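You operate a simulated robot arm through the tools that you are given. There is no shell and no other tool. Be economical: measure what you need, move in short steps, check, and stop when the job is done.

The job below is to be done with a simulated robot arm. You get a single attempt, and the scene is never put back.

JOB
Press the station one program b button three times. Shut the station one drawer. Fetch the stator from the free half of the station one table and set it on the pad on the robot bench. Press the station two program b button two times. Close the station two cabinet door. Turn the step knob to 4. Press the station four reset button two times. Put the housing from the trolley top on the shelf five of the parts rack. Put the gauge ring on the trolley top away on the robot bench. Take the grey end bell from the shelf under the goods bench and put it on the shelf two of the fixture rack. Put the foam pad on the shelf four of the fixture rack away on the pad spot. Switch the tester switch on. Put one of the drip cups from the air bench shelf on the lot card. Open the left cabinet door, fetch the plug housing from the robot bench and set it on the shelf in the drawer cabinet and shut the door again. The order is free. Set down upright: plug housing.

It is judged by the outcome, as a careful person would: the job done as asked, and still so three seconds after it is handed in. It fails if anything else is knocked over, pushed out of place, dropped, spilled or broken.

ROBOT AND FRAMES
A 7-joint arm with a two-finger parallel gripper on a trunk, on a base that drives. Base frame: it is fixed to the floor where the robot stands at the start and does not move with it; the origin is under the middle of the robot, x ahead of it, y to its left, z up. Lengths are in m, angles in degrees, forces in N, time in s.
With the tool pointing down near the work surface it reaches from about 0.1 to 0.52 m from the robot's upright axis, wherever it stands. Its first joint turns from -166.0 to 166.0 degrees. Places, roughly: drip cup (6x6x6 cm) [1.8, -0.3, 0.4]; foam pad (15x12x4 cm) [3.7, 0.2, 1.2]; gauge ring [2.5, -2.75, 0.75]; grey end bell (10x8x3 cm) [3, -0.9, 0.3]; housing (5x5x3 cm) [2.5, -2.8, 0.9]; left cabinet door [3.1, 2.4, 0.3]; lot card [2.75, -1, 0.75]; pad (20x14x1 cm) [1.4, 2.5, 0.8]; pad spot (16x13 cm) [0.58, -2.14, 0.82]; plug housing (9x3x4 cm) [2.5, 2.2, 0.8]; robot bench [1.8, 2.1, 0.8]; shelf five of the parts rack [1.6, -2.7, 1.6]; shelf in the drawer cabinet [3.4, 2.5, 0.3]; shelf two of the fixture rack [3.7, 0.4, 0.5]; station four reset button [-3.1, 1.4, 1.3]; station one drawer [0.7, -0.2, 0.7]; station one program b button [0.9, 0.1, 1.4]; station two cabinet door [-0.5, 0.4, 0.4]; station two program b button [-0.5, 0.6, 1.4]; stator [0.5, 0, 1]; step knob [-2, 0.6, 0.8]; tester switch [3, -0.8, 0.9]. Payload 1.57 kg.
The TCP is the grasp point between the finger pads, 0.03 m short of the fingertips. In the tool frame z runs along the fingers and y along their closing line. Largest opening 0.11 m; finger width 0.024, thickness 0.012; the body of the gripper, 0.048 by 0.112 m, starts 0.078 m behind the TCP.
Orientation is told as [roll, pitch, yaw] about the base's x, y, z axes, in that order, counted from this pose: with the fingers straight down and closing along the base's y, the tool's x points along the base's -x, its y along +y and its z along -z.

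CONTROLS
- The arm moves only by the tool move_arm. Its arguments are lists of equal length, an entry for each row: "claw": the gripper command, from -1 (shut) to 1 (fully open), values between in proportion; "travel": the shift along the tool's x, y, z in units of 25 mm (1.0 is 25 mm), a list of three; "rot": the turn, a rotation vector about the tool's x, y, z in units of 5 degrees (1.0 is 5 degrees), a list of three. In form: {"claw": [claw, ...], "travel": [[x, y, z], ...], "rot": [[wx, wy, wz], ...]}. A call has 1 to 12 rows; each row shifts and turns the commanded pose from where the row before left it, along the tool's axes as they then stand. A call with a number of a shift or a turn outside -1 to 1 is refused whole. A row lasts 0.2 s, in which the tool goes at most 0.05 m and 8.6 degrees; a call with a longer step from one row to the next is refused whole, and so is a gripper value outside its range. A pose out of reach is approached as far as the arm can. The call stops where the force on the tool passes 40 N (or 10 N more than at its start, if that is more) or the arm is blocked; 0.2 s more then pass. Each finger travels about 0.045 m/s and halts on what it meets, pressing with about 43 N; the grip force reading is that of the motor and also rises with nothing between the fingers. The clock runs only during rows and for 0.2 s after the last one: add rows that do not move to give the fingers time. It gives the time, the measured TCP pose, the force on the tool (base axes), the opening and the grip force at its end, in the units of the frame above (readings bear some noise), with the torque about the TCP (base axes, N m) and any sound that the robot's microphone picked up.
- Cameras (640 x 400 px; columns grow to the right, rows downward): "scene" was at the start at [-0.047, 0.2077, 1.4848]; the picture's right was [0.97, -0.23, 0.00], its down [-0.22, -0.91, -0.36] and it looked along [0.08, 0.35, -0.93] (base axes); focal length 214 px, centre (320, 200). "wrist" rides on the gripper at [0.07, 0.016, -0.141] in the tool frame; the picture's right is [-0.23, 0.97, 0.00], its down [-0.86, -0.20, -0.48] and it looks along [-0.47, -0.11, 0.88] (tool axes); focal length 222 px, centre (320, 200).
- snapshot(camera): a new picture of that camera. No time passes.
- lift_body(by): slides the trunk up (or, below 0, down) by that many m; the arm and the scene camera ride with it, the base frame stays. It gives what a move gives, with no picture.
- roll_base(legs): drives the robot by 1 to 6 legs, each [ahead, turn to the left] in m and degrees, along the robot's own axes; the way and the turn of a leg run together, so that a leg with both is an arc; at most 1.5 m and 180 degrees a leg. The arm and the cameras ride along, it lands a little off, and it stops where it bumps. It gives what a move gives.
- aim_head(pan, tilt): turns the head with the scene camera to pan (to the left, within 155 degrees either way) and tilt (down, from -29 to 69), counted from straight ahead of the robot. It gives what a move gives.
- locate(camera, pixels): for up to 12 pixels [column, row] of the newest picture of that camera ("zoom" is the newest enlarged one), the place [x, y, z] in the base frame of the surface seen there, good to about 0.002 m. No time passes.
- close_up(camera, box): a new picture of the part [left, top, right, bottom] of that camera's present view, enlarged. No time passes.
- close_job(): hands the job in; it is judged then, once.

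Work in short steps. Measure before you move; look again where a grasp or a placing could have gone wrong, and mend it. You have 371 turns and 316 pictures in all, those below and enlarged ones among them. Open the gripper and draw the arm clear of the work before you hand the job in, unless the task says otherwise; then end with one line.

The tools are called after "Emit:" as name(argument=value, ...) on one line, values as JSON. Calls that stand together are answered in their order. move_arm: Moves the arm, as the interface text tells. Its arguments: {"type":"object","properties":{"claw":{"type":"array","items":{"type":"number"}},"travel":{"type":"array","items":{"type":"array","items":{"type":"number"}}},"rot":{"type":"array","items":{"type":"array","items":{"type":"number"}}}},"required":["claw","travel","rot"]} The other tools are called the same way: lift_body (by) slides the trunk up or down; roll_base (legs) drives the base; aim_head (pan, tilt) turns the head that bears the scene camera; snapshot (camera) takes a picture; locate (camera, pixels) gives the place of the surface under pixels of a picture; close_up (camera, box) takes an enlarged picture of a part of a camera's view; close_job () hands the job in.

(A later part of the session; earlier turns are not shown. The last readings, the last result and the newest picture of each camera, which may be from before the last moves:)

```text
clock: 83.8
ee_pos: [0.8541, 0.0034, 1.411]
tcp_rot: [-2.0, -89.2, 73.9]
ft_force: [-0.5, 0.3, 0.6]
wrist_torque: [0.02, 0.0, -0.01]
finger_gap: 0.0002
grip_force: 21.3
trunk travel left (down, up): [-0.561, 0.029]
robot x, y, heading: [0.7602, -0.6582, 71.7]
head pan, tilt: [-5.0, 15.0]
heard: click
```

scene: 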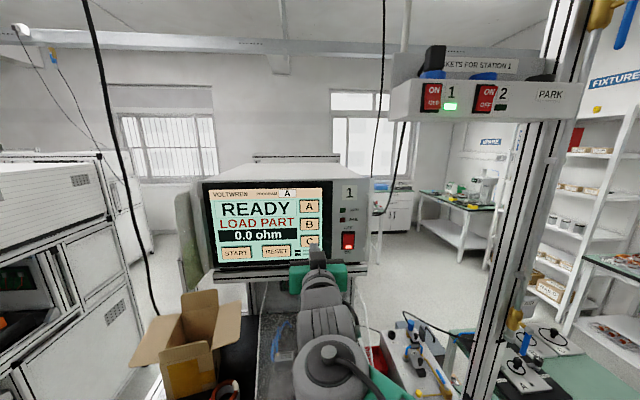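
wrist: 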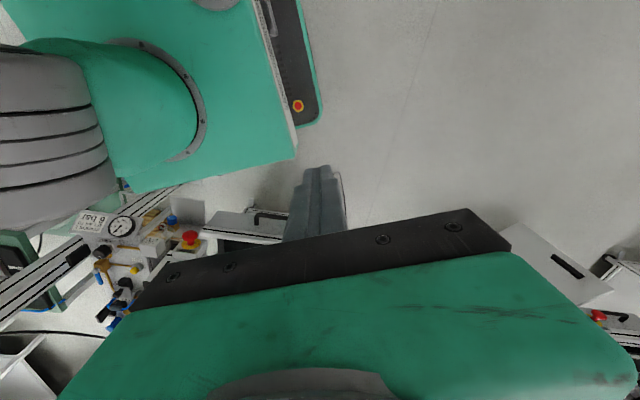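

Three clicks in all. I withdraw, back out and move to station two.

Emit:
move_arm(claw=[-1, -1, -1, -1, -1, -1, -1], travel=[[0, 0, -1], [0, 0, -1], [0, 0, -1], [0, 0, -1], [0, 0, -1], [0, 0, -1], [0, 0, -1]], rot=[[0, 0, 0], [0, 0, 0], [0, 0, 0], [0, 0, 0], [0, 0, 0], [0, 0, 0], [0, 0, 0]])

Emit:
roll_base(legs=[[-0.25, 0], [0, 108], [1.2, 0], [0, -108]])

Emit:
aim_head(pan=0, tilt=25)

Emit:
snapshot(camera="scene")

```text
clock: 85.4
ee_pos: [0.7999, -0.1631, 1.4136]
tcp_rot: [-3.4, -89.2, 75.3]
ft_force: [0.3, 0.6, 0.1]
wrist_torque: [0.02, -0.04, 0.0]
finger_gap: 0.0
grip_force: 21.7
trunk travel left (down, up): [-0.561, 0.029]
robot x, y, heading: [0.7621, -0.6558, 72.0]
head pan, tilt: [-5.0, 15.0]
```

```text
clock: 102.0
ee_pos: [-0.4813, -0.3732, 1.4135]
tcp_rot: [-1.7, -89.3, 73.2]
ft_force: [0.2, -0.2, 0.6]
wrist_torque: [0.03, -0.01, -0.01]
finger_gap: 0.0
grip_force: 21.2
trunk travel left (down, up): [-0.561, 0.029]
robot x, y, heading: [-0.5259, -0.8639, 71.2]
head pan, tilt: [-5.0, 15.0]
```

```text
clock: 102.7
ee_pos: [-0.4812, -0.3745, 1.412]
tcp_rot: [-2.1, -89.3, 73.4]
ft_force: [0.7, 0.3, 0.1]
wrist_torque: [-0.01, 0.0, 0.01]
finger_gap: 0.0
grip_force: 21.4
trunk travel left (down, up): [-0.561, 0.029]
robot x, y, heading: [-0.5253, -0.8649, 71.1]
head pan, tilt: [0.0, 25.0]
```

```text
287 pictures are left
```

scene: 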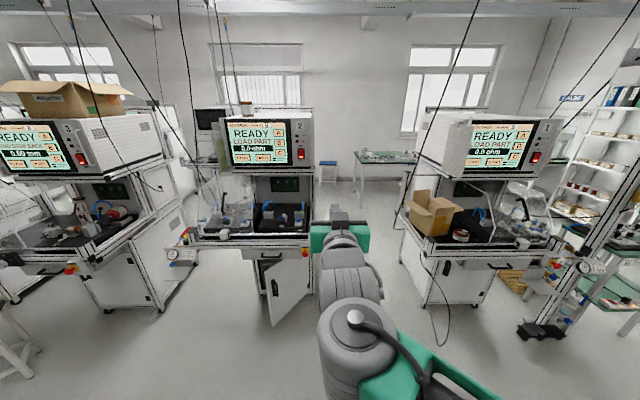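

Emit:
locate(camera="scene", pixels=[[280, 144], [230, 144], [302, 154], [200, 238], [300, 250], [287, 295], [312, 260], [275, 318], [258, 260], [275, 285]])

Emit:
close_up(camera="scene", box=[190, 100, 350, 340])

```text
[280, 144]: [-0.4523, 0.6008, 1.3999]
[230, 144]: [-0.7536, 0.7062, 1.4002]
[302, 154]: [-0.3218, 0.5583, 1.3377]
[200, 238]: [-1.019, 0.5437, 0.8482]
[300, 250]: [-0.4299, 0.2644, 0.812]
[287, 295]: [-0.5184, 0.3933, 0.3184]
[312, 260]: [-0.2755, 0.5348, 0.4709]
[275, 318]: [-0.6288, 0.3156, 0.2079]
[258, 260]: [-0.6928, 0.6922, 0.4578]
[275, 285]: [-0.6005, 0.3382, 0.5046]
```

```text
1.67 times, centred on (270, 220) of scene
```

zoom: 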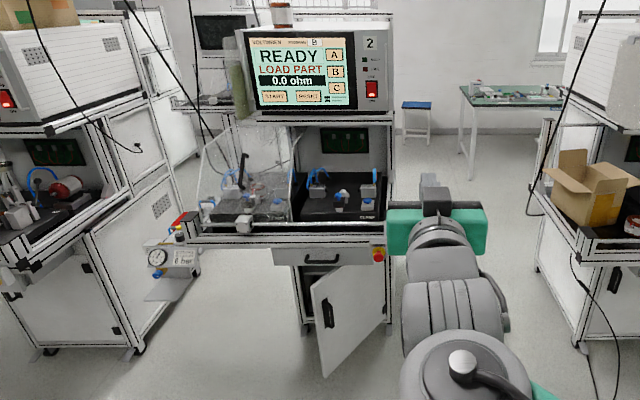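

Station two: B at (-0.452,0.601,1.400), door free edge at (-0.63,0.32), hinge on the right at about (-0.27,0.53). I shift the robot left by 0.33 m.

Emit:
roll_base(legs=[[0, 90], [0.33, 0], [0, -90]])

Emit:
aim_head(pan=0, tilt=25)

Emit:
snapshot(camera="scene")

```text
clock: 112.5
ee_pos: [-0.816, -0.2679, 1.4126]
tcp_rot: [-2.0, -89.3, 75.9]
ft_force: [-0.4, 0.5, 0.0]
wrist_torque: [0.0, -0.04, 0.0]
finger_gap: 0.0001
grip_force: 21.2
trunk travel left (down, up): [-0.561, 0.029]
robot x, y, heading: [-0.8362, -0.761, 73.7]
head pan, tilt: [0.0, 25.0]
```

```text
clock: 113.0
ee_pos: [-0.8163, -0.2683, 1.4132]
tcp_rot: [-2.5, -89.2, 76.3]
ft_force: [-0.6, -0.6, 0.1]
wrist_torque: [0.0, 0.0, -0.01]
finger_gap: 0.0
grip_force: 22.0
trunk travel left (down, up): [-0.561, 0.029]
robot x, y, heading: [-0.8401, -0.7652, 73.5]
head pan, tilt: [0.0, 25.0]
```

```text
285 pictures are left
```

scene: 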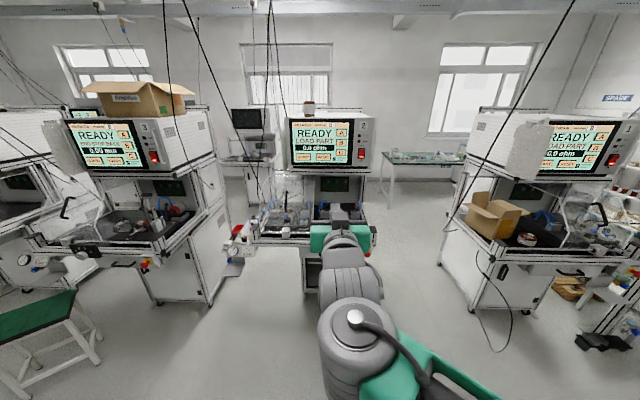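

I align heading and lower the trunk fully to reach the door at low height.

Emit:
roll_base(legs=[[0, -2.4]])

Emit:
lift_body(by=-0.4)

Emit:
lift_body(by=-0.155)

Emit:
move_arm(claw=[-1, -1, -1, -1, -1, -1, -1, -1, -1, -1], travel=[[1, 0, 0], [1, 0, 0], [1, 0, 0], [1, 0, 0], [1, 0, 0], [1, 0, 0], [1, 0, 0], [1, 0, 0], [1, 0, 0], [1, 0, 0]], rot=[[0, 0, 0], [0, 0, 0], [0, 0, 0], [0, 0, 0], [0, 0, 0], [0, 0, 0], [0, 0, 0], [0, 0, 0], [0, 0, 0], [0, 0, 0]])

```text
clock: 113.8
ee_pos: [-0.7944, -0.2695, 1.4134]
tcp_rot: [-2.0, -89.1, 73.3]
ft_force: [0.6, 0.0, 0.0]
wrist_torque: [-0.01, -0.01, 0.0]
finger_gap: 0.0
grip_force: 21.5
trunk travel left (down, up): [-0.561, 0.029]
robot x, y, heading: [-0.8389, -0.7655, 71.4]
head pan, tilt: [0.0, 25.0]
```

```text
clock: 117.7
ee_pos: [-0.7952, -0.2697, 1.0136]
tcp_rot: [-2.3, -89.1, 73.6]
ft_force: [0.3, -0.6, 0.7]
wrist_torque: [0.0, 0.02, -0.02]
finger_gap: 0.0002
grip_force: 21.6
trunk travel left (down, up): [-0.161, 0.429]
robot x, y, heading: [-0.8365, -0.766, 71.5]
head pan, tilt: [0.0, 25.0]
```

```text
clock: 119.5
ee_pos: [-0.7957, -0.2692, 0.8597]
tcp_rot: [-2.2, -89.2, 73.5]
ft_force: [-0.5, 0.2, -0.3]
wrist_torque: [0.0, 0.0, 0.03]
finger_gap: 0.0001
grip_force: 21.7
trunk travel left (down, up): [-0.006, 0.584]
robot x, y, heading: [-0.8387, -0.7628, 71.5]
head pan, tilt: [0.0, 25.0]
```

```text
clock: 121.7
ee_pos: [-0.7962, -0.2725, 0.6094]
tcp_rot: [-0.5, -89.2, 71.9]
ft_force: [-0.3, 0.4, -0.5]
wrist_torque: [0.0, -0.01, -0.02]
finger_gap: 0.0
grip_force: 21.0
trunk travel left (down, up): [-0.006, 0.584]
robot x, y, heading: [-0.8399, -0.7623, 71.3]
head pan, tilt: [0.0, 25.0]
```

Emit:
move_arm(claw=[-1, -1, -1, -1, -1, -1, -1, -1, -1, -1], travel=[[1, 0, 0], [1, 0, 0], [1, 0, 0], [1, 0, 0], [1, 0, 0], [1, 0, 0], [1, 0, 0], [1, 0, 0], [1, 0, 0], [1, 0, 0]], rot=[[0, 0, 0], [0, 0, 0], [0, 0, 0], [0, 0, 0], [0, 0, 0], [0, 0, 0], [0, 0, 0], [0, 0, 0], [0, 0, 0], [0, 0, 0]])

Emit:
aim_head(pan=-10, tilt=35)

Emit:
snapshot(camera="scene")

```text
clock: 123.5
ee_pos: [-0.8035, -0.2695, 0.4484]
tcp_rot: [-1.2, -87.1, 74.2]
ft_force: [0.2, -0.1, -0.2]
wrist_torque: [-0.03, 0.01, 0.03]
finger_gap: 0.0001
grip_force: 21.1
out of reach, approached as far as the arm can: row 7, 8, 9
trunk travel left (down, up): [-0.006, 0.584]
robot x, y, heading: [-0.8401, -0.7611, 71.3]
head pan, tilt: [0.0, 25.0]
stopped in row 9: the arm was blocked; the commanded pose is now the measured one
```

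```text
clock: 124.2
ee_pos: [-0.8044, -0.2686, 0.4475]
tcp_rot: [0.7, -87.3, 72.4]
ft_force: [-0.4, 0.1, 0.0]
wrist_torque: [-0.01, 0.02, 0.01]
finger_gap: 0.0
grip_force: 21.1
trunk travel left (down, up): [-0.006, 0.584]
robot x, y, heading: [-0.8387, -0.7598, 71.2]
head pan, tilt: [-10.0, 35.0]
```

```text
284 pictures are left
```

scene: 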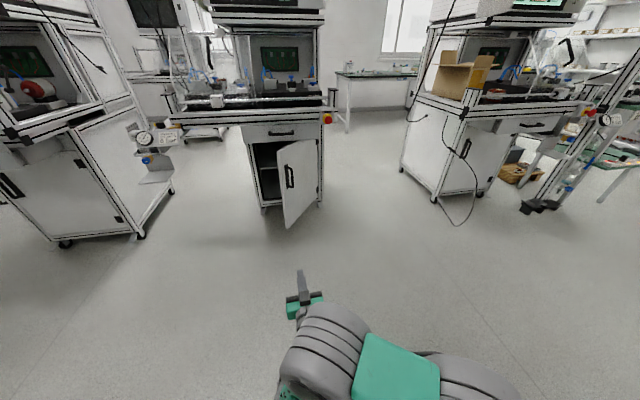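

Tool at z 0.447. Measure the door and handle.

Emit:
close_up(camera="scene", box=[220, 100, 350, 240])

Emit:
locate(camera="scene", pixels=[[280, 150], [286, 222], [290, 168], [290, 186], [297, 180], [315, 150], [316, 195], [244, 135], [320, 95]])

```text
2.86 times, centred on (285, 170) of scene
```

zoom: 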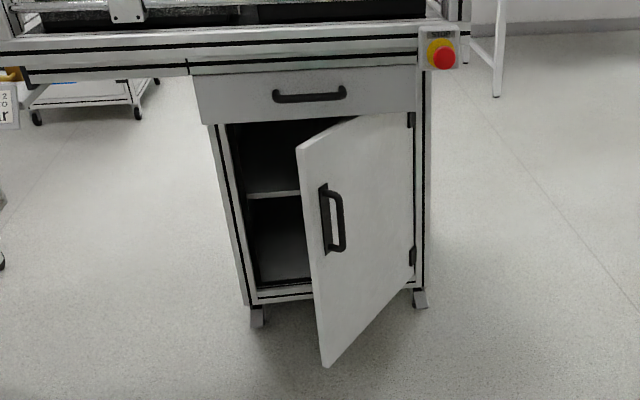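

```text
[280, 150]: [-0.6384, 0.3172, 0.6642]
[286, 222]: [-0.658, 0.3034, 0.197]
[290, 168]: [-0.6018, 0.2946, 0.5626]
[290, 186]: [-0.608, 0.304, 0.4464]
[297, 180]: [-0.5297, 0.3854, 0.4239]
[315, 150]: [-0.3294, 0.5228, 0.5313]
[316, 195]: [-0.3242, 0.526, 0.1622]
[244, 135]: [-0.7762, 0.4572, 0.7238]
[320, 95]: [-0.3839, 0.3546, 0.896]
```

I'll push the door near r≈0.25 m from the hinge, clear of the handle. First shift right 42 mm and drive 0.6 m ahead.

Emit:
move_arm(claw=[-1, -1, -1], travel=[[0, -0.6, 0], [0, -0.6, 0], [0, -0.5, 0]], rot=[[0, 0, 0], [0, 0, 0], [0, 0, 0]])

Emit:
roll_base(legs=[[0.6, 0]])

Emit:
aim_head(pan=0, tilt=50)

Emit:
snapshot(camera="scene")

```text
clock: 125.0
ee_pos: [-0.765, -0.2788, 0.448]
tcp_rot: [5.1, -87.5, 67.9]
ft_force: [-0.5, -0.2, -0.6]
wrist_torque: [0.02, -0.03, 0.0]
finger_gap: 0.0001
grip_force: 21.1
trunk travel left (down, up): [-0.006, 0.584]
robot x, y, heading: [-0.8383, -0.7668, 71.3]
head pan, tilt: [-10.0, 35.0]
```

```text
clock: 128.3
ee_pos: [-0.5713, 0.2795, 0.4478]
tcp_rot: [1.8, -87.4, 71.1]
ft_force: [-0.5, -0.2, 1.1]
wrist_torque: [-0.01, -0.02, 0.0]
finger_gap: 0.0001
grip_force: 21.0
trunk travel left (down, up): [-0.006, 0.584]
robot x, y, heading: [-0.6483, -0.2056, 70.7]
head pan, tilt: [-10.0, 35.0]
```

```text
clock: 129.1
ee_pos: [-0.5714, 0.28, 0.4478]
tcp_rot: [2.5, -87.4, 70.3]
ft_force: [0.1, 0.0, 0.3]
wrist_torque: [0.0, 0.0, -0.01]
finger_gap: 0.0
grip_force: 21.0
trunk travel left (down, up): [-0.006, 0.584]
robot x, y, heading: [-0.6484, -0.2019, 71.3]
head pan, tilt: [0.0, 50.0]
```

```text
282 pictures are left
```

scene: 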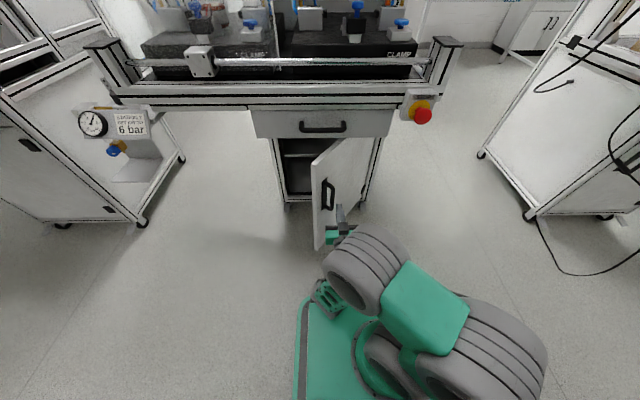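

Now push along an arc.

Emit:
move_arm(claw=[-1, -1, -1, -1, -1, -1, -1, -1, -1, -1], travel=[[0, 0, 1], [0, 0, 1], [0, 0, 1], [0, 0.7, 0.7], [0, 0.7, 0.7], [0, 0.6, 0.8], [0, 0.4, 0.9], [0, 0.3, 0.9], [0, 0.2, 0.9], [0, 0, 0.9]], rot=[[0, 0, 0], [0, 0, 0], [0, 0, 0], [0, 0, 0], [0, 0, 0], [0, 0, 0], [0, 0, 0], [0, 0, 0], [0, 0, 0], [0, 0, 0]])

Emit:
snapshot(camera="scene")

```text
clock: 131.3
ee_pos: [-0.5768, 0.5091, 0.4384]
tcp_rot: [1.3, -87.5, 71.6]
ft_force: [0.1, 0.5, 0.0]
wrist_torque: [-0.01, -0.01, 0.01]
finger_gap: 0.0
grip_force: 21.1
trunk travel left (down, up): [-0.006, 0.584]
robot x, y, heading: [-0.6473, -0.204, 71.2]
head pan, tilt: [0.0, 50.0]
```

```text
281 pictures are left
```

scene: 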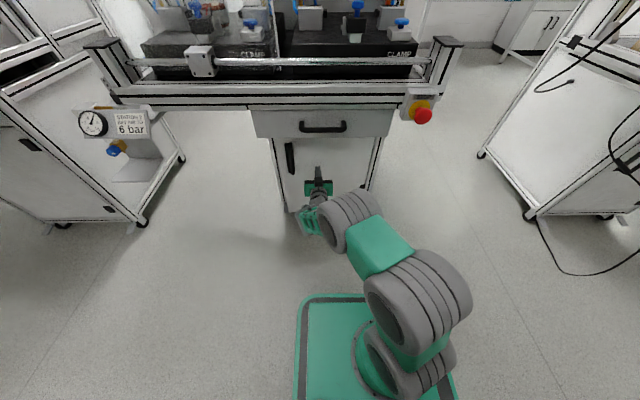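

Nearly closed; push until it meets the stop.

Emit:
move_arm(claw=[-1, -1, -1, -1, -1, -1, -1, -1], travel=[[0, 0, 0.5], [0, 0, 0.5], [0, 0, 0.5], [0, 0, 0.4], [0, 0, 0.3], [0, 0, 0.3], [0, 0, 0.3], [0, 0, 0.3]], rot=[[0, 0, 0], [0, 0, 0], [0, 0, 0], [0, 0, 0], [0, 0, 0], [0, 0, 0], [0, 0, 0], [0, 0, 0]])

Emit:
close_up(camera="scene", box=[240, 90, 420, 240])

```text
clock: 133.1
ee_pos: [-0.5541, 0.5834, 0.4339]
tcp_rot: [1.6, -87.5, 71.3]
ft_force: [0.4, -1.0, -0.2]
wrist_torque: [-0.03, -0.01, -0.01]
finger_gap: 0.0
grip_force: 21.1
trunk travel left (down, up): [-0.006, 0.584]
robot x, y, heading: [-0.6508, -0.2026, 71.2]
head pan, tilt: [0.0, 50.0]
```

```text
2.67 times, centred on (330, 165) of scene
```

zoom: 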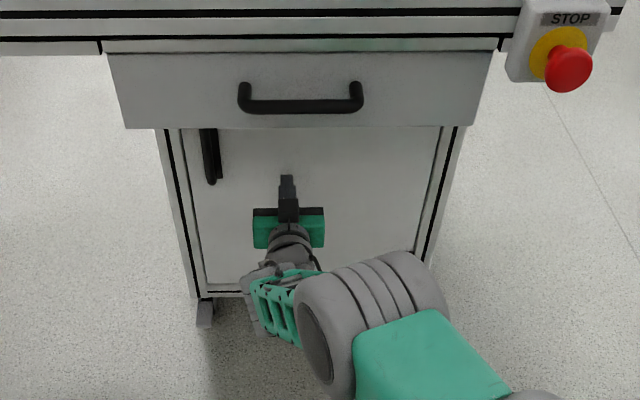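

Looks shut but no contact force yet; a few more small steps.

Emit:
move_arm(claw=[-1, -1, -1, -1, -1, -1, -1, -1], travel=[[0, 0, 0.2], [0, 0, 0.2], [0, 0, 0.2], [0, 0, 0.2], [0, 0, 0.2], [0, 0, 0.2], [0, 0, 0.2], [0, 0, 0.2]], rot=[[0, 0, 0], [0, 0, 0], [0, 0, 0], [0, 0, 0], [0, 0, 0], [0, 0, 0], [0, 0, 0], [0, 0, 0]])

Emit:
close_up(camera="scene", box=[240, 90, 420, 240])

```text
clock: 133.9
ee_pos: [-0.5508, 0.5951, 0.433]
tcp_rot: [-1.4, -87.5, 74.3]
ft_force: [-3.2, -21.7, 8.6]
wrist_torque: [0.4, -0.2, -0.24]
finger_gap: 0.0
grip_force: 21.2
trunk travel left (down, up): [-0.006, 0.584]
robot x, y, heading: [-0.6518, -0.2087, 71.0]
head pan, tilt: [0.0, 50.0]
stopped in row 4: the force on the tool passed its limit at 53 N (the readings are from after the stop); the commanded pose is now the measured one
```

```text
2.67 times, centred on (330, 165) of scene
```

zoom: 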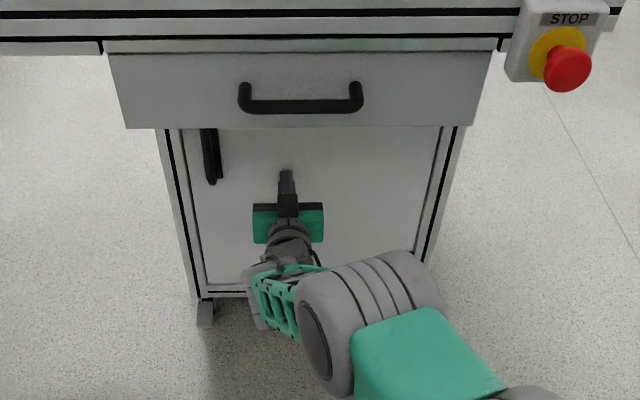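

The door is shut. I withdraw the arm, then the base, and raise the trunk.

Emit:
move_arm(claw=[-1, -1, -1, -1, -1, -1, -1, -1, -1, -1, -1], travel=[[0, 0, -1], [0, 0, -1], [0, 0, -1], [0, 0, -1], [0, 0, -1], [0, 0, -1], [0, 0, -1], [0, 0, -1], [0, 0, -1], [0, 0, -1], [0, 0, -1]], rot=[[0, 0, 0], [0, 0, 0], [0, 0, 0], [0, 0, 0], [0, 0, 0], [0, 0, 0], [0, 0, 0], [0, 0, 0], [0, 0, 0], [0, 0, 0], [0, 0, 0]])

Emit:
roll_base(legs=[[-0.3, 0]])

Emit:
lift_body(by=0.4)

Emit:
lift_body(by=0.18)

Emit:
aim_head(pan=0, tilt=20)

Emit:
snapshot(camera="scene")

```text
clock: 136.3
ee_pos: [-0.6316, 0.3316, 0.4456]
tcp_rot: [0.1, -87.1, 72.9]
ft_force: [-0.6, -0.5, -0.2]
wrist_torque: [-0.03, 0.0, 0.02]
finger_gap: 0.0
grip_force: 21.0
trunk travel left (down, up): [-0.006, 0.584]
robot x, y, heading: [-0.646, -0.2059, 71.3]
head pan, tilt: [0.0, 50.0]
```

```text
clock: 138.4
ee_pos: [-0.727, 0.0411, 0.4457]
tcp_rot: [-0.7, -87.3, 73.2]
ft_force: [-0.3, -0.2, -0.5]
wrist_torque: [0.0, 0.02, 0.0]
finger_gap: 0.0002
grip_force: 21.0
trunk travel left (down, up): [-0.006, 0.584]
robot x, y, heading: [-0.7485, -0.4958, 70.9]
head pan, tilt: [0.0, 50.0]
```

```text
clock: 142.2
ee_pos: [-0.727, 0.0418, 0.8462]
tcp_rot: [-0.8, -87.4, 73.3]
ft_force: [0.5, 0.0, -0.5]
wrist_torque: [-0.02, 0.02, 0.0]
finger_gap: 0.0
grip_force: 21.1
trunk travel left (down, up): [-0.406, 0.184]
robot x, y, heading: [-0.7469, -0.4968, 70.8]
head pan, tilt: [0.0, 50.0]
```

```text
clock: 144.2
ee_pos: [-0.7273, 0.0413, 1.0259]
tcp_rot: [-0.7, -87.2, 73.3]
ft_force: [0.0, -0.2, -0.1]
wrist_torque: [-0.01, -0.01, 0.0]
finger_gap: 0.0001
grip_force: 21.2
trunk travel left (down, up): [-0.586, 0.004]
robot x, y, heading: [-0.752, -0.4947, 70.9]
head pan, tilt: [0.0, 50.0]
```

```text
clock: 145.2
ee_pos: [-0.7278, 0.0425, 1.0254]
tcp_rot: [-0.7, -87.3, 73.1]
ft_force: [-0.4, 0.6, -0.1]
wrist_torque: [-0.02, 0.01, 0.01]
finger_gap: 0.0
grip_force: 21.6
trunk travel left (down, up): [-0.586, 0.004]
robot x, y, heading: [-0.7463, -0.4982, 70.7]
head pan, tilt: [0.0, 20.0]
```

```text
278 pictures are left
```

scene: 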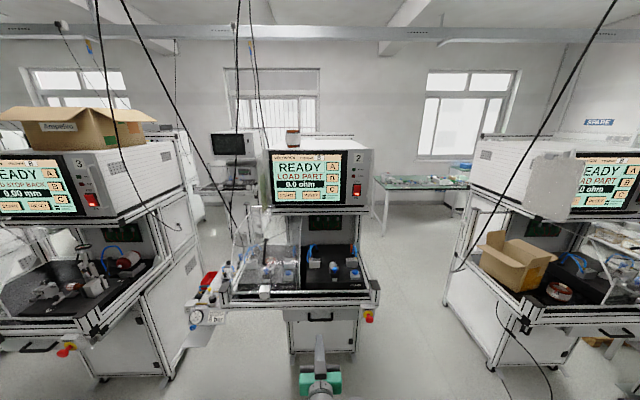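

I raise the tool to button height, shifting right 78 mm and levelling it.

Emit:
move_arm(claw=[-1, -1, -1, -1, -1, -1, -1, -1, -1, -1, -1, -1], travel=[[-1, -0.26, 0], [-1, -0.26, 0], [-1, -0.26, 0], [-1, -0.26, 0], [-1, -0.26, 0], [-1, -0.26, 0], [-1, -0.26, 0], [-1, -0.26, 0], [-1, -0.26, 0], [-1, -0.26, 0], [-1, -0.26, 0], [-1, -0.26, 0]], rot=[[0, -0.25, 0], [0, -0.25, 0], [0, 0, 0], [0, 0, 0], [0, 0, 0], [0, 0, 0], [0, 0, 0], [0, 0, 0], [0, 0, 0], [0, 0, 0], [0, 0, 0], [0, 0, 0]])

Emit:
move_arm(claw=[-1, -1, -1], travel=[[-1, 0, 0], [-1, 0, 0], [-1, 0, 0]], rot=[[0, 0, 0], [0, 0, 0], [0, 0, 0]])

Emit:
close_up(camera="scene", box=[250, 130, 410, 230])

```text
clock: 147.8
ee_pos: [-0.6533, 0.0217, 1.3264]
tcp_rot: [-14.6, -89.7, 87.1]
ft_force: [0.9, 0.1, 0.2]
wrist_torque: [-0.02, -0.01, 0.02]
finger_gap: 0.0
grip_force: 21.7
trunk travel left (down, up): [-0.586, 0.004]
robot x, y, heading: [-0.7509, -0.4972, 70.9]
head pan, tilt: [0.0, 20.0]
```

```text
clock: 148.6
ee_pos: [-0.652, 0.0207, 1.4004]
tcp_rot: [-8.6, -89.8, 81.1]
ft_force: [-0.9, 0.2, -0.8]
wrist_torque: [-0.03, 0.0, -0.01]
finger_gap: 0.0
grip_force: 21.7
trunk travel left (down, up): [-0.586, 0.004]
robot x, y, heading: [-0.7501, -0.491, 70.9]
head pan, tilt: [0.0, 20.0]
```

```text
4.00 times, centred on (330, 180) of scene
```

zoom: 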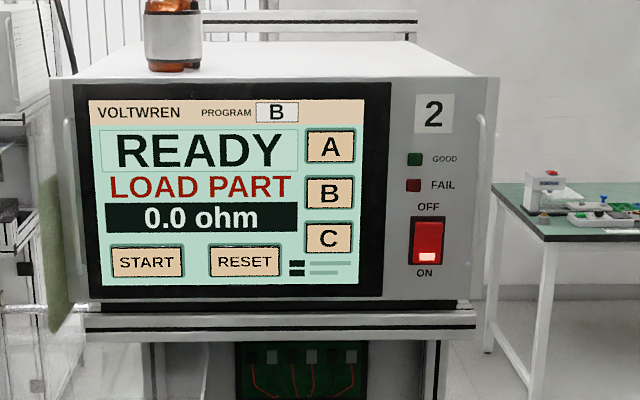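

Emit:
locate(camera="zoom", pixels=[[329, 192], [310, 193], [348, 192], [120, 240], [329, 238]])

```text
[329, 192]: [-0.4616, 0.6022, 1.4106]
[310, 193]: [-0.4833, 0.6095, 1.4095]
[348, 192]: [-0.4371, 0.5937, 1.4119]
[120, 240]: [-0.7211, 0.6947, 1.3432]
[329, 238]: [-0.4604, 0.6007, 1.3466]
```

I drive 0.4 m ahead.

Emit:
roll_base(legs=[[0.4, 0]])

Emit:
snapshot(camera="scene")

```text
clock: 151.1
ee_pos: [-0.5254, 0.4027, 1.4023]
tcp_rot: [-6.8, -89.7, 79.9]
ft_force: [-0.6, -0.4, 0.4]
wrist_torque: [0.01, -0.01, -0.01]
finger_gap: 0.0
grip_force: 20.8
trunk travel left (down, up): [-0.586, 0.004]
robot x, y, heading: [-0.6186, -0.119, 71.2]
head pan, tilt: [0.0, 20.0]
```

```text
276 pictures are left
```

scene: 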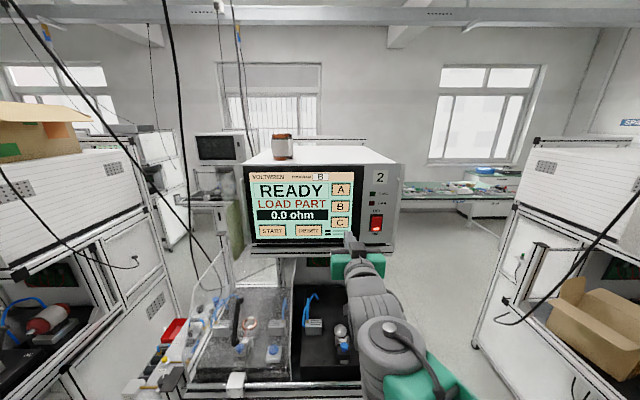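

Emit:
locate(camera="scene", pixels=[[341, 206], [335, 206], [347, 206], [341, 190]])

```text
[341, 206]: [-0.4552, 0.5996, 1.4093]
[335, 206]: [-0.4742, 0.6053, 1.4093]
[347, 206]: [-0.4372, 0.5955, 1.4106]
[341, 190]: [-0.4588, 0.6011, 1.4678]
```

Approach to ~10 mm.

Emit:
move_arm(claw=[-1, -1, -1, -1, -1, -1, -1], travel=[[-0.3, 0, 1], [0, 0, 1], [0, 0, 1], [0, 0, 1], [0, 0, 1], [0, 0, 1], [0, 0, 0.7]], rot=[[0, 0, 0], [0, 0, 0], [0, 0, 0], [0, 0, 0], [0, 0, 0], [0, 0, 0], [0, 0, 0]])

Emit:
close_up(camera="scene", box=[240, 150, 400, 260])

```text
clock: 152.7
ee_pos: [-0.4744, 0.5619, 1.406]
tcp_rot: [-10.5, -89.7, 83.6]
ft_force: [-0.9, 0.1, -0.7]
wrist_torque: [-0.02, 0.0, -0.01]
finger_gap: 0.0003
grip_force: 21.3
trunk travel left (down, up): [-0.586, 0.004]
robot x, y, heading: [-0.619, -0.118, 71.2]
head pan, tilt: [0.0, 20.0]
```

```text
3.64 times, centred on (320, 205) of scene
```

zoom: 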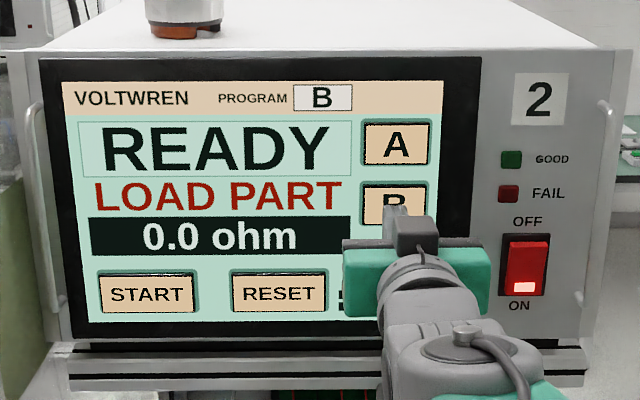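

Aligned over B. Press twice.

Emit:
move_arm(claw=[-1, -1, -1, -1, -1, -1, -1, -1, -1], travel=[[0, 0, 0.3], [0, 0, 0.2], [0, 0, 0.1], [0, 0, 0.1], [0, 0, 0.1], [0, 0, 0], [0, 0, -0.4], [0, 0, -0.4], [0, 0, 0]], rot=[[0, 0, 0], [0, 0, 0], [0, 0, 0], [0, 0, 0], [0, 0, 0], [0, 0, 0], [0, 0, 0], [0, 0, 0], [0, 0, 0]])

```text
clock: 154.7
ee_pos: [-0.4752, 0.5626, 1.4085]
tcp_rot: [-6.8, -89.7, 79.8]
ft_force: [1.1, -0.1, 0.1]
wrist_torque: [0.02, 0.0, 0.01]
finger_gap: 0.0
grip_force: 21.4
trunk travel left (down, up): [-0.586, 0.004]
robot x, y, heading: [-0.6202, -0.1168, 71.0]
head pan, tilt: [0.0, 20.0]
heard: click
```

One click; the second press.

Emit:
move_arm(claw=[-1, -1, -1, -1, -1, -1, -1, -1, -1], travel=[[0, 0, 0.3], [0, 0, 0.2], [0, 0, 0.1], [0, 0, 0.1], [0, 0, 0.1], [0, 0, 0], [0, 0, -0.4], [0, 0, -0.4], [0, 0, 0]], rot=[[0, 0, 0], [0, 0, 0], [0, 0, 0], [0, 0, 0], [0, 0, 0], [0, 0, 0], [0, 0, 0], [0, 0, 0], [0, 0, 0]])

Emit:
close_up(camera="scene", box=[240, 150, 400, 260])

```text
clock: 156.7
ee_pos: [-0.4756, 0.5625, 1.4074]
tcp_rot: [-6.5, -89.7, 79.4]
ft_force: [0.5, -0.4, -0.9]
wrist_torque: [0.03, -0.02, -0.04]
finger_gap: 0.0001
grip_force: 20.2
trunk travel left (down, up): [-0.586, 0.004]
robot x, y, heading: [-0.6213, -0.1162, 71.1]
head pan, tilt: [0.0, 20.0]
heard: click
```

```text
3.64 times, centred on (320, 205) of scene
```

zoom: 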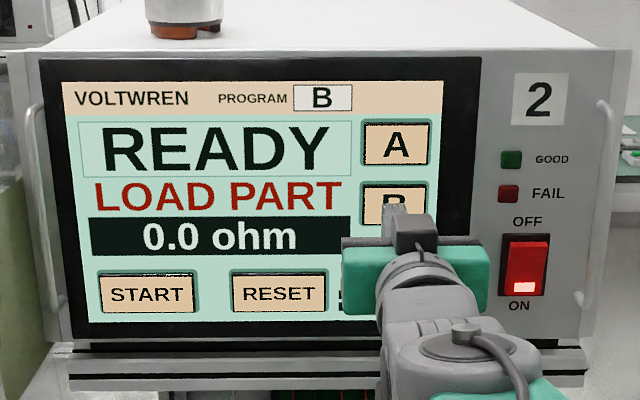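

Both presses are done. I withdraw, back out, and look towards stations three and four.

Emit:
move_arm(claw=[-1, -1, -1, -1, -1, -1], travel=[[0, 0, -1], [0, 0, -1], [0, 0, -1], [0, 0, -1], [0, 0, -1], [0, 0, -1]], rot=[[0, 0, 0], [0, 0, 0], [0, 0, 0], [0, 0, 0], [0, 0, 0], [0, 0, 0]])

Emit:
roll_base(legs=[[-0.5, 0]])

Emit:
aim_head(pan=75, tilt=25)

Emit:
snapshot(camera="scene")

Emit:
locate(camera="scene", pixels=[[320, 200], [250, 200], [200, 180], [300, 150], [350, 150], [400, 150], [250, 250], [320, 300]])

```text
clock: 158.1
ee_pos: [-0.5176, 0.4159, 1.4094]
tcp_rot: [-8.2, -89.7, 81.2]
ft_force: [0.5, -1.0, -0.6]
wrist_torque: [-0.02, -0.04, -0.03]
finger_gap: 0.0
grip_force: 20.6
trunk travel left (down, up): [-0.586, 0.004]
robot x, y, heading: [-0.6179, -0.114, 71.2]
head pan, tilt: [0.0, 20.0]
```

```text
clock: 161.0
ee_pos: [-0.6791, -0.0527, 1.4093]
tcp_rot: [-8.6, -89.8, 81.5]
ft_force: [-0.3, -0.1, 0.3]
wrist_torque: [0.02, -0.04, 0.0]
finger_gap: 0.0002
grip_force: 20.8
trunk travel left (down, up): [-0.586, 0.004]
robot x, y, heading: [-0.7802, -0.586, 71.0]
head pan, tilt: [0.0, 20.0]
```

```text
clock: 162.5
ee_pos: [-0.6796, -0.0543, 1.4102]
tcp_rot: [-8.3, -89.8, 81.3]
ft_force: [0.0, -0.1, 0.4]
wrist_torque: [-0.03, -0.01, 0.0]
finger_gap: 0.0002
grip_force: 21.3
trunk travel left (down, up): [-0.586, 0.004]
robot x, y, heading: [-0.7779, -0.588, 71.1]
head pan, tilt: [75.0, 25.0]
```

```text
273 pictures are left
```

scene: 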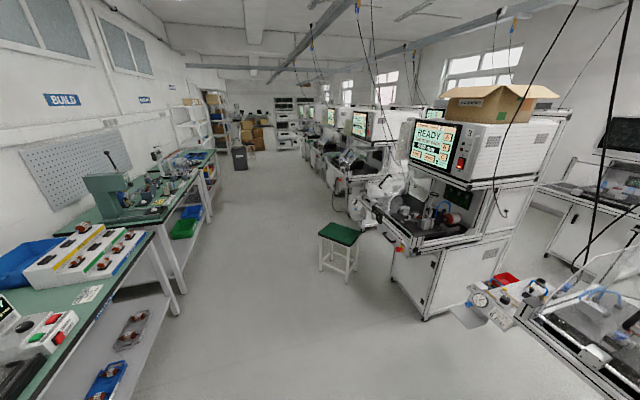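

```text
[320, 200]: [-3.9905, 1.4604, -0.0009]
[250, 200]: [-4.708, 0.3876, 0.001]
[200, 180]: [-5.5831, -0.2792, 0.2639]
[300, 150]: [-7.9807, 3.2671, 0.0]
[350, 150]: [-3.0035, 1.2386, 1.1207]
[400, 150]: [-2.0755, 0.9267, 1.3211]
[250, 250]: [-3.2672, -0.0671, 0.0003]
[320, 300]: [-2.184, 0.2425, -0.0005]
```

Emit:
locate(camera="scene", pixels=[[322, 268], [346, 280], [320, 236], [362, 236], [184, 290], [212, 222], [205, 160], [150, 220], [440, 318], [424, 320], [372, 125], [345, 125]])

Emit:
close_up(camera="scene", box=[310, 90, 490, 270])

```text
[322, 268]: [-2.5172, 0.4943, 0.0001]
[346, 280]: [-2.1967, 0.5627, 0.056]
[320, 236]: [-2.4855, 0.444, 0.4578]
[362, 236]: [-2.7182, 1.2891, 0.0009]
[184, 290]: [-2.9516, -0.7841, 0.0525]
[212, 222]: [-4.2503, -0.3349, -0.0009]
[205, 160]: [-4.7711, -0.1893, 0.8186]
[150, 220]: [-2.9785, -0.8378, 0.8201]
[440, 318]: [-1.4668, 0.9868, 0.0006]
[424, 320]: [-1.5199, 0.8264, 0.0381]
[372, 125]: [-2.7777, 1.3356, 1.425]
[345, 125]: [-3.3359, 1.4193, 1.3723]
```

```text
2.22 times, centred on (400, 180) of scene
```

zoom: 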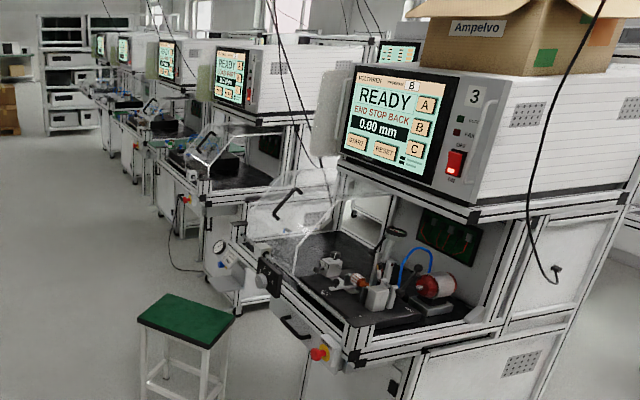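

The stool stands around (-2.35,0.5), the bench corner at (-2.95,-0.78); I drive between them toward station four in two stretches.

Emit:
roll_base(legs=[[0, 97.5], [1.0, 0], [0.96, 0]])

Emit:
aim_head(pan=0, tilt=25)

Emit:
snapshot(camera="scene")

```text
clock: 176.5
ee_pos: [-3.2676, -0.109, 1.4088]
tcp_rot: [-8.1, -89.6, 176.7]
ft_force: [-0.8, -0.3, -0.2]
wrist_torque: [-0.04, 0.01, 0.01]
finger_gap: 0.0002
grip_force: 21.4
trunk travel left (down, up): [-0.586, 0.004]
robot x, y, heading: [-2.7271, -0.1521, 166.6]
head pan, tilt: [75.0, 25.0]
```

```text
clock: 178.0
ee_pos: [-3.2682, -0.1091, 1.4096]
tcp_rot: [-8.8, -89.6, 177.5]
ft_force: [0.2, 0.0, 0.4]
wrist_torque: [-0.01, 0.03, -0.07]
finger_gap: 0.0002
grip_force: 21.4
trunk travel left (down, up): [-0.586, 0.004]
robot x, y, heading: [-2.7255, -0.1538, 166.7]
head pan, tilt: [0.0, 25.0]
```

```text
271 pictures are left
```

scene: 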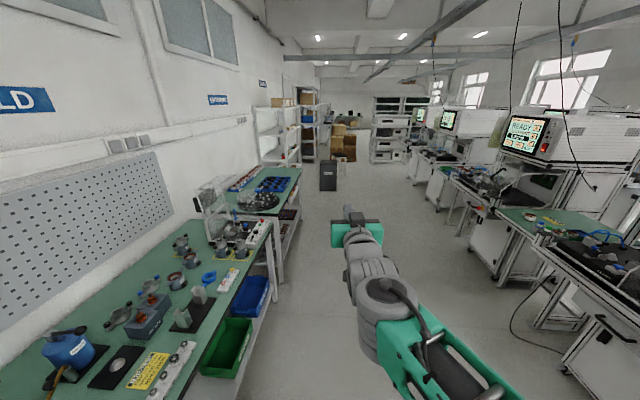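

Emit:
locate(camera="scene", pixels=[[500, 212], [540, 320], [565, 350], [500, 275], [640, 330], [600, 370], [420, 250]])

Emit:
aim_head(pan=-75, tilt=20)

Emit:
snapshot(camera="scene")

```text
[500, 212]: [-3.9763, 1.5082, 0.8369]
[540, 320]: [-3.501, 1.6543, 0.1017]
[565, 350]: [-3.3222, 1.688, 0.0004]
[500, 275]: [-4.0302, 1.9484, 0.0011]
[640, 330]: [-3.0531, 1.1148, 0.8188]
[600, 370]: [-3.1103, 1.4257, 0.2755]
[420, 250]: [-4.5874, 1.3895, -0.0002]
```

```text
clock: 179.5
ee_pos: [-3.267, -0.1078, 1.41]
tcp_rot: [-8.7, -89.6, 177.4]
ft_force: [0.4, -0.2, 0.1]
wrist_torque: [-0.02, 0.01, -0.01]
finger_gap: 0.0
grip_force: 21.5
trunk travel left (down, up): [-0.586, 0.004]
robot x, y, heading: [-2.7267, -0.1583, 166.3]
head pan, tilt: [-75.0, 20.0]
```

```text
270 pictures are left
```

scene: 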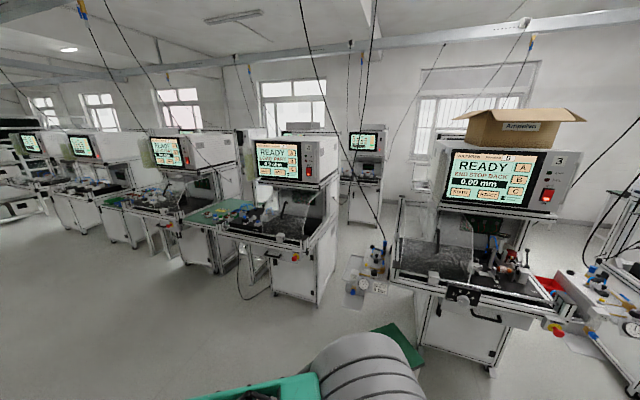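

Station four's screen is at (278,162); station three's knob is at (462,297). Enlarge both.

Emit:
close_up(camera="scene", box=[240, 130, 330, 190])

Emit:
locate(camera="zoom", pixels=[[275, 295], [300, 295], [275, 310], [120, 200], [460, 200]])

Emit:
close_up(camera="scene", box=[390, 250, 570, 360])

Emit:
locate(camera="scene", pixels=[[462, 297], [452, 290], [473, 305], [400, 280], [550, 310], [490, 312]])

```text
6.67 times, centred on (285, 160) of scene
```

zoom: 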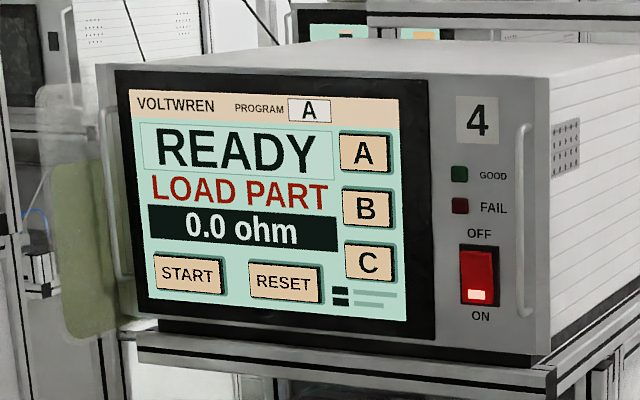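

```text
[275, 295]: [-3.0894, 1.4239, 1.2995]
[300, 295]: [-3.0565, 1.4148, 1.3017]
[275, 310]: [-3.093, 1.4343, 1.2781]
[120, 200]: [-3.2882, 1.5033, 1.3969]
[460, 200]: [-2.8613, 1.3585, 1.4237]
```

```text
3.56 times, centred on (480, 305) of scene
```

zoom: 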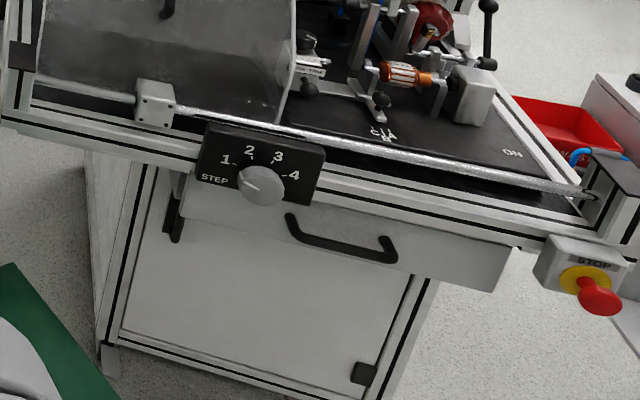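

```text
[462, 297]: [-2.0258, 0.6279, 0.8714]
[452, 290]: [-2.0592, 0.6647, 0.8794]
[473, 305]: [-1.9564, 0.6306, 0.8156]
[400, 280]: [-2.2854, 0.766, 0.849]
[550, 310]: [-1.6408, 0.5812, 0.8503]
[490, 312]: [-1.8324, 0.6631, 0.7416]
```

Reset is at about (-3.075,1.418,1.312). I drive to a spot in front of station four.

Emit:
roll_base(legs=[[0, -25.8], [0.787, 0], [0, -69.3]])

Emit:
aim_head(pan=0, tilt=20)

Emit:
close_up(camera="scene", box=[200, 100, 440, 250])

```text
clock: 188.1
ee_pos: [-3.2344, 0.8735, 1.4078]
tcp_rot: [-8.3, -89.7, 81.2]
ft_force: [0.3, -0.1, -0.2]
wrist_torque: [-0.01, 0.0, 0.01]
finger_gap: 0.0
grip_force: 21.1
trunk travel left (down, up): [-0.586, 0.004]
robot x, y, heading: [-3.3336, 0.3444, 71.1]
head pan, tilt: [-75.0, 20.0]
```

```text
clock: 189.5
ee_pos: [-3.2346, 0.8742, 1.4102]
tcp_rot: [-9.2, -89.6, 82.2]
ft_force: [-0.3, 1.1, -0.6]
wrist_torque: [0.0, 0.03, 0.0]
finger_gap: 0.0
grip_force: 20.9
trunk travel left (down, up): [-0.586, 0.004]
robot x, y, heading: [-3.3353, 0.3342, 71.0]
head pan, tilt: [0.0, 20.0]
```

```text
2.67 times, centred on (320, 175) of scene
```

zoom: 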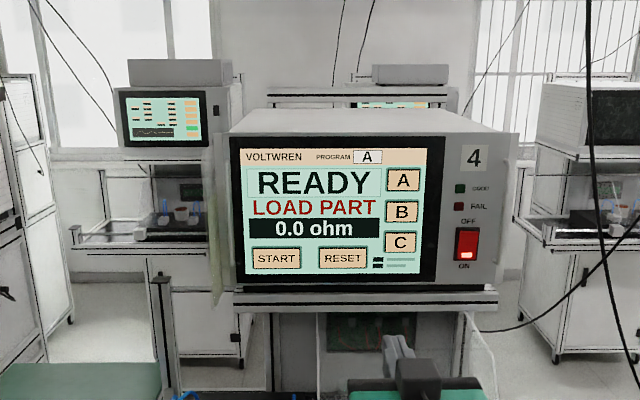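

Emit:
locate(camera="zoom", pixels=[[343, 257], [325, 257], [361, 257], [343, 251], [343, 264], [240, 200], [430, 200], [228, 292], [495, 290]])

```text
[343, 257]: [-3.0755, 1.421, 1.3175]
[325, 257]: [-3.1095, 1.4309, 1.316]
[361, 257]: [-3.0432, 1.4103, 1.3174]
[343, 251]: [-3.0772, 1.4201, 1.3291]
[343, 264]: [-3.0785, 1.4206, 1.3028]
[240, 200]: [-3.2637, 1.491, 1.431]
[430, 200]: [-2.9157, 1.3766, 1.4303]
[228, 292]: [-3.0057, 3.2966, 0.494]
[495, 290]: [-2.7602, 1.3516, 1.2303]
```

Lower the tool 94 mm, shift 20 mm left, and drive 0.4 m ahead.

Emit:
move_arm(claw=[-1, -1, -1, -1], travel=[[0.95, 0.2, 0], [0.95, 0.2, 0], [0.95, 0.2, 0], [0.91, 0.2, 0]], rot=[[0, 0, 0], [0, 0, 0], [0, 0, 0], [0, 0, 0]])

Emit:
roll_base(legs=[[0.4, 0]])

Emit:
snapshot(camera="scene")

```text
clock: 190.5
ee_pos: [-3.2526, 0.8799, 1.3147]
tcp_rot: [-4.0, -89.7, 76.9]
ft_force: [0.7, -0.5, 0.4]
wrist_torque: [-0.01, 0.0, 0.01]
finger_gap: 0.0
grip_force: 21.1
trunk travel left (down, up): [-0.586, 0.004]
robot x, y, heading: [-3.3357, 0.3386, 71.0]
head pan, tilt: [0.0, 20.0]
```

```text
clock: 193.0
ee_pos: [-3.1255, 1.2511, 1.3142]
tcp_rot: [-8.0, -89.7, 80.7]
ft_force: [1.2, -1.2, 0.1]
wrist_torque: [0.02, -0.02, 0.01]
finger_gap: 0.0
grip_force: 21.3
trunk travel left (down, up): [-0.586, 0.004]
robot x, y, heading: [-3.2072, 0.7085, 71.1]
head pan, tilt: [0.0, 20.0]
```

```text
266 pictures are left
```

scene: 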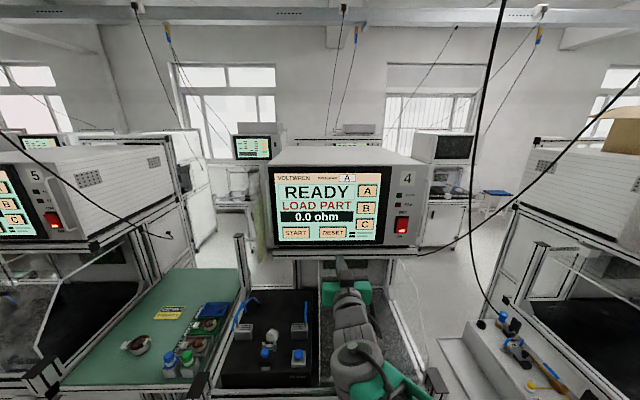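

Emit:
locate(camera="scene", pixels=[[333, 232], [322, 232], [344, 232], [333, 228]])

Emit:
move_arm(claw=[-1, -1, -1, -1, -1], travel=[[0, 0.3, 1], [0, 0, 1], [0, 0, 1], [0, 0, 1], [0, 0, 1]], rot=[[0, 0, 0], [0, 0, 0], [0, 0, 0], [0, 0, 0], [0, 0, 0]])

Emit:
close_up(camera="scene", box=[250, 160, 430, 270])

```text
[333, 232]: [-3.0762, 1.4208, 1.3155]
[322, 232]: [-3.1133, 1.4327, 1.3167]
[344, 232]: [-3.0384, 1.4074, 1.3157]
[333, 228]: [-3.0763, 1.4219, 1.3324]
```

```text
clock: 194.2
ee_pos: [-3.0954, 1.3721, 1.3133]
tcp_rot: [-14.0, -89.7, 86.8]
ft_force: [-0.2, 0.2, -0.2]
wrist_torque: [0.01, 0.01, -0.03]
finger_gap: 0.0
grip_force: 21.4
trunk travel left (down, up): [-0.586, 0.004]
robot x, y, heading: [-3.2055, 0.7105, 71.0]
head pan, tilt: [0.0, 20.0]
```

```text
3.56 times, centred on (340, 215) of scene
```

zoom: 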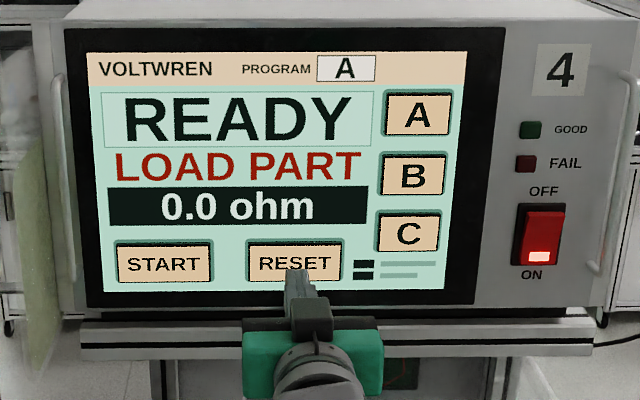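

Aligned over RESET with about 20 mm to go. Press once.

Emit:
move_arm(claw=[-1, -1, -1, -1, -1, -1, -1, -1, -1, -1], travel=[[0, 0, 0.4], [0, 0, 0.3], [0, 0, 0.15], [0, 0, 0.1], [0, 0, 0.1], [0, 0, 0.1], [0, 0, 0], [0, 0, -0.4], [0, 0, -0.4], [0, 0, 0]], rot=[[0, 0, 0], [0, 0, 0], [0, 0, 0], [0, 0, 0], [0, 0, 0], [0, 0, 0], [0, 0, 0], [0, 0, 0], [0, 0, 0], [0, 0, 0]])

```text
clock: 196.4
ee_pos: [-3.0943, 1.3803, 1.315]
tcp_rot: [-8.9, -89.7, 81.7]
ft_force: [0.4, 0.0, -0.1]
wrist_torque: [-0.04, 0.03, -0.02]
finger_gap: 0.0002
grip_force: 20.8
trunk travel left (down, up): [-0.586, 0.004]
robot x, y, heading: [-3.2139, 0.7097, 70.9]
head pan, tilt: [0.0, 20.0]
heard: click
```

One click. Second press.

Emit:
move_arm(claw=[-1, -1, -1, -1, -1, -1, -1, -1, -1], travel=[[0, 0, 0.4], [0, 0, 0.15], [0, 0, 0.1], [0, 0, 0.1], [0, 0, 0.05], [0, 0, 0], [0, 0, -0.4], [0, 0, -0.4], [0, 0, 0]], rot=[[0, 0, 0], [0, 0, 0], [0, 0, 0], [0, 0, 0], [0, 0, 0], [0, 0, 0], [0, 0, 0], [0, 0, 0], [0, 0, 0]])

```text
clock: 198.4
ee_pos: [-3.0929, 1.3805, 1.3134]
tcp_rot: [-9.2, -89.7, 81.9]
ft_force: [-0.3, 0.1, 0.0]
wrist_torque: [0.01, 0.03, 0.01]
finger_gap: 0.0
grip_force: 21.6
trunk travel left (down, up): [-0.586, 0.004]
robot x, y, heading: [-3.2062, 0.71, 70.9]
head pan, tilt: [0.0, 20.0]
heard: click
```

Done (two clicks). Withdraw, back out, and drive around the stool towards station three.

Emit:
move_arm(claw=[-1, -1, -1, -1, -1, -1, -1], travel=[[0, 0, -1], [0, 0, -1], [0, 0, -1], [0, 0, -1], [0, 0, -1], [0, 0, -1], [0, 0, -1]], rot=[[0, 0, 0], [0, 0, 0], [0, 0, 0], [0, 0, 0], [0, 0, 0], [0, 0, 0], [0, 0, 0]])

Emit:
roll_base(legs=[[-0.55, 0], [0, -103], [0.98, 0]])

Emit:
aim_head(pan=75, tilt=35)

Emit:
snapshot(camera="scene")

```text
clock: 200.0
ee_pos: [-3.1447, 1.2133, 1.3135]
tcp_rot: [-4.6, -89.7, 77.6]
ft_force: [-0.2, 0.2, -0.5]
wrist_torque: [-0.01, 0.0, -0.01]
finger_gap: 0.0
grip_force: 21.5
trunk travel left (down, up): [-0.586, 0.004]
robot x, y, heading: [-3.2131, 0.71, 70.6]
head pan, tilt: [0.0, 20.0]
```

```text
clock: 212.3
ee_pos: [-2.0744, -0.5394, 1.314]
tcp_rot: [-8.0, -89.7, -23.4]
ft_force: [-0.4, -0.5, 0.1]
wrist_torque: [0.02, -0.02, 0.05]
finger_gap: 0.0
grip_force: 21.5
trunk travel left (down, up): [-0.586, 0.004]
robot x, y, heading: [-2.5456, -0.3528, -33.0]
head pan, tilt: [0.0, 20.0]
```

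```text
clock: 213.8
ee_pos: [-2.0757, -0.5396, 1.3143]
tcp_rot: [-8.2, -89.8, -23.1]
ft_force: [0.7, -0.1, 0.9]
wrist_torque: [0.02, 0.04, -0.03]
finger_gap: 0.0004
grip_force: 21.9
trunk travel left (down, up): [-0.586, 0.004]
robot x, y, heading: [-2.5472, -0.3576, -33.0]
head pan, tilt: [75.0, 35.0]
```

```text
264 pictures are left
```

scene: 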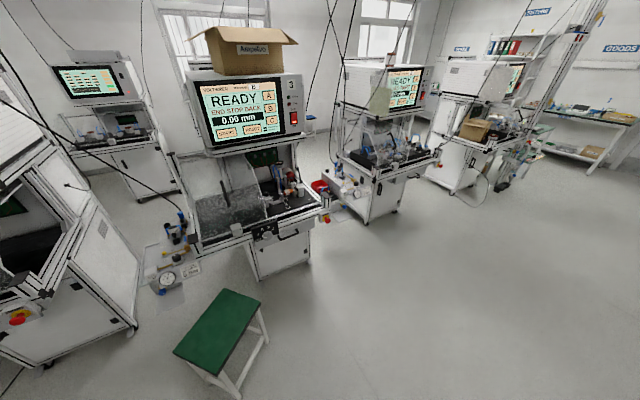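

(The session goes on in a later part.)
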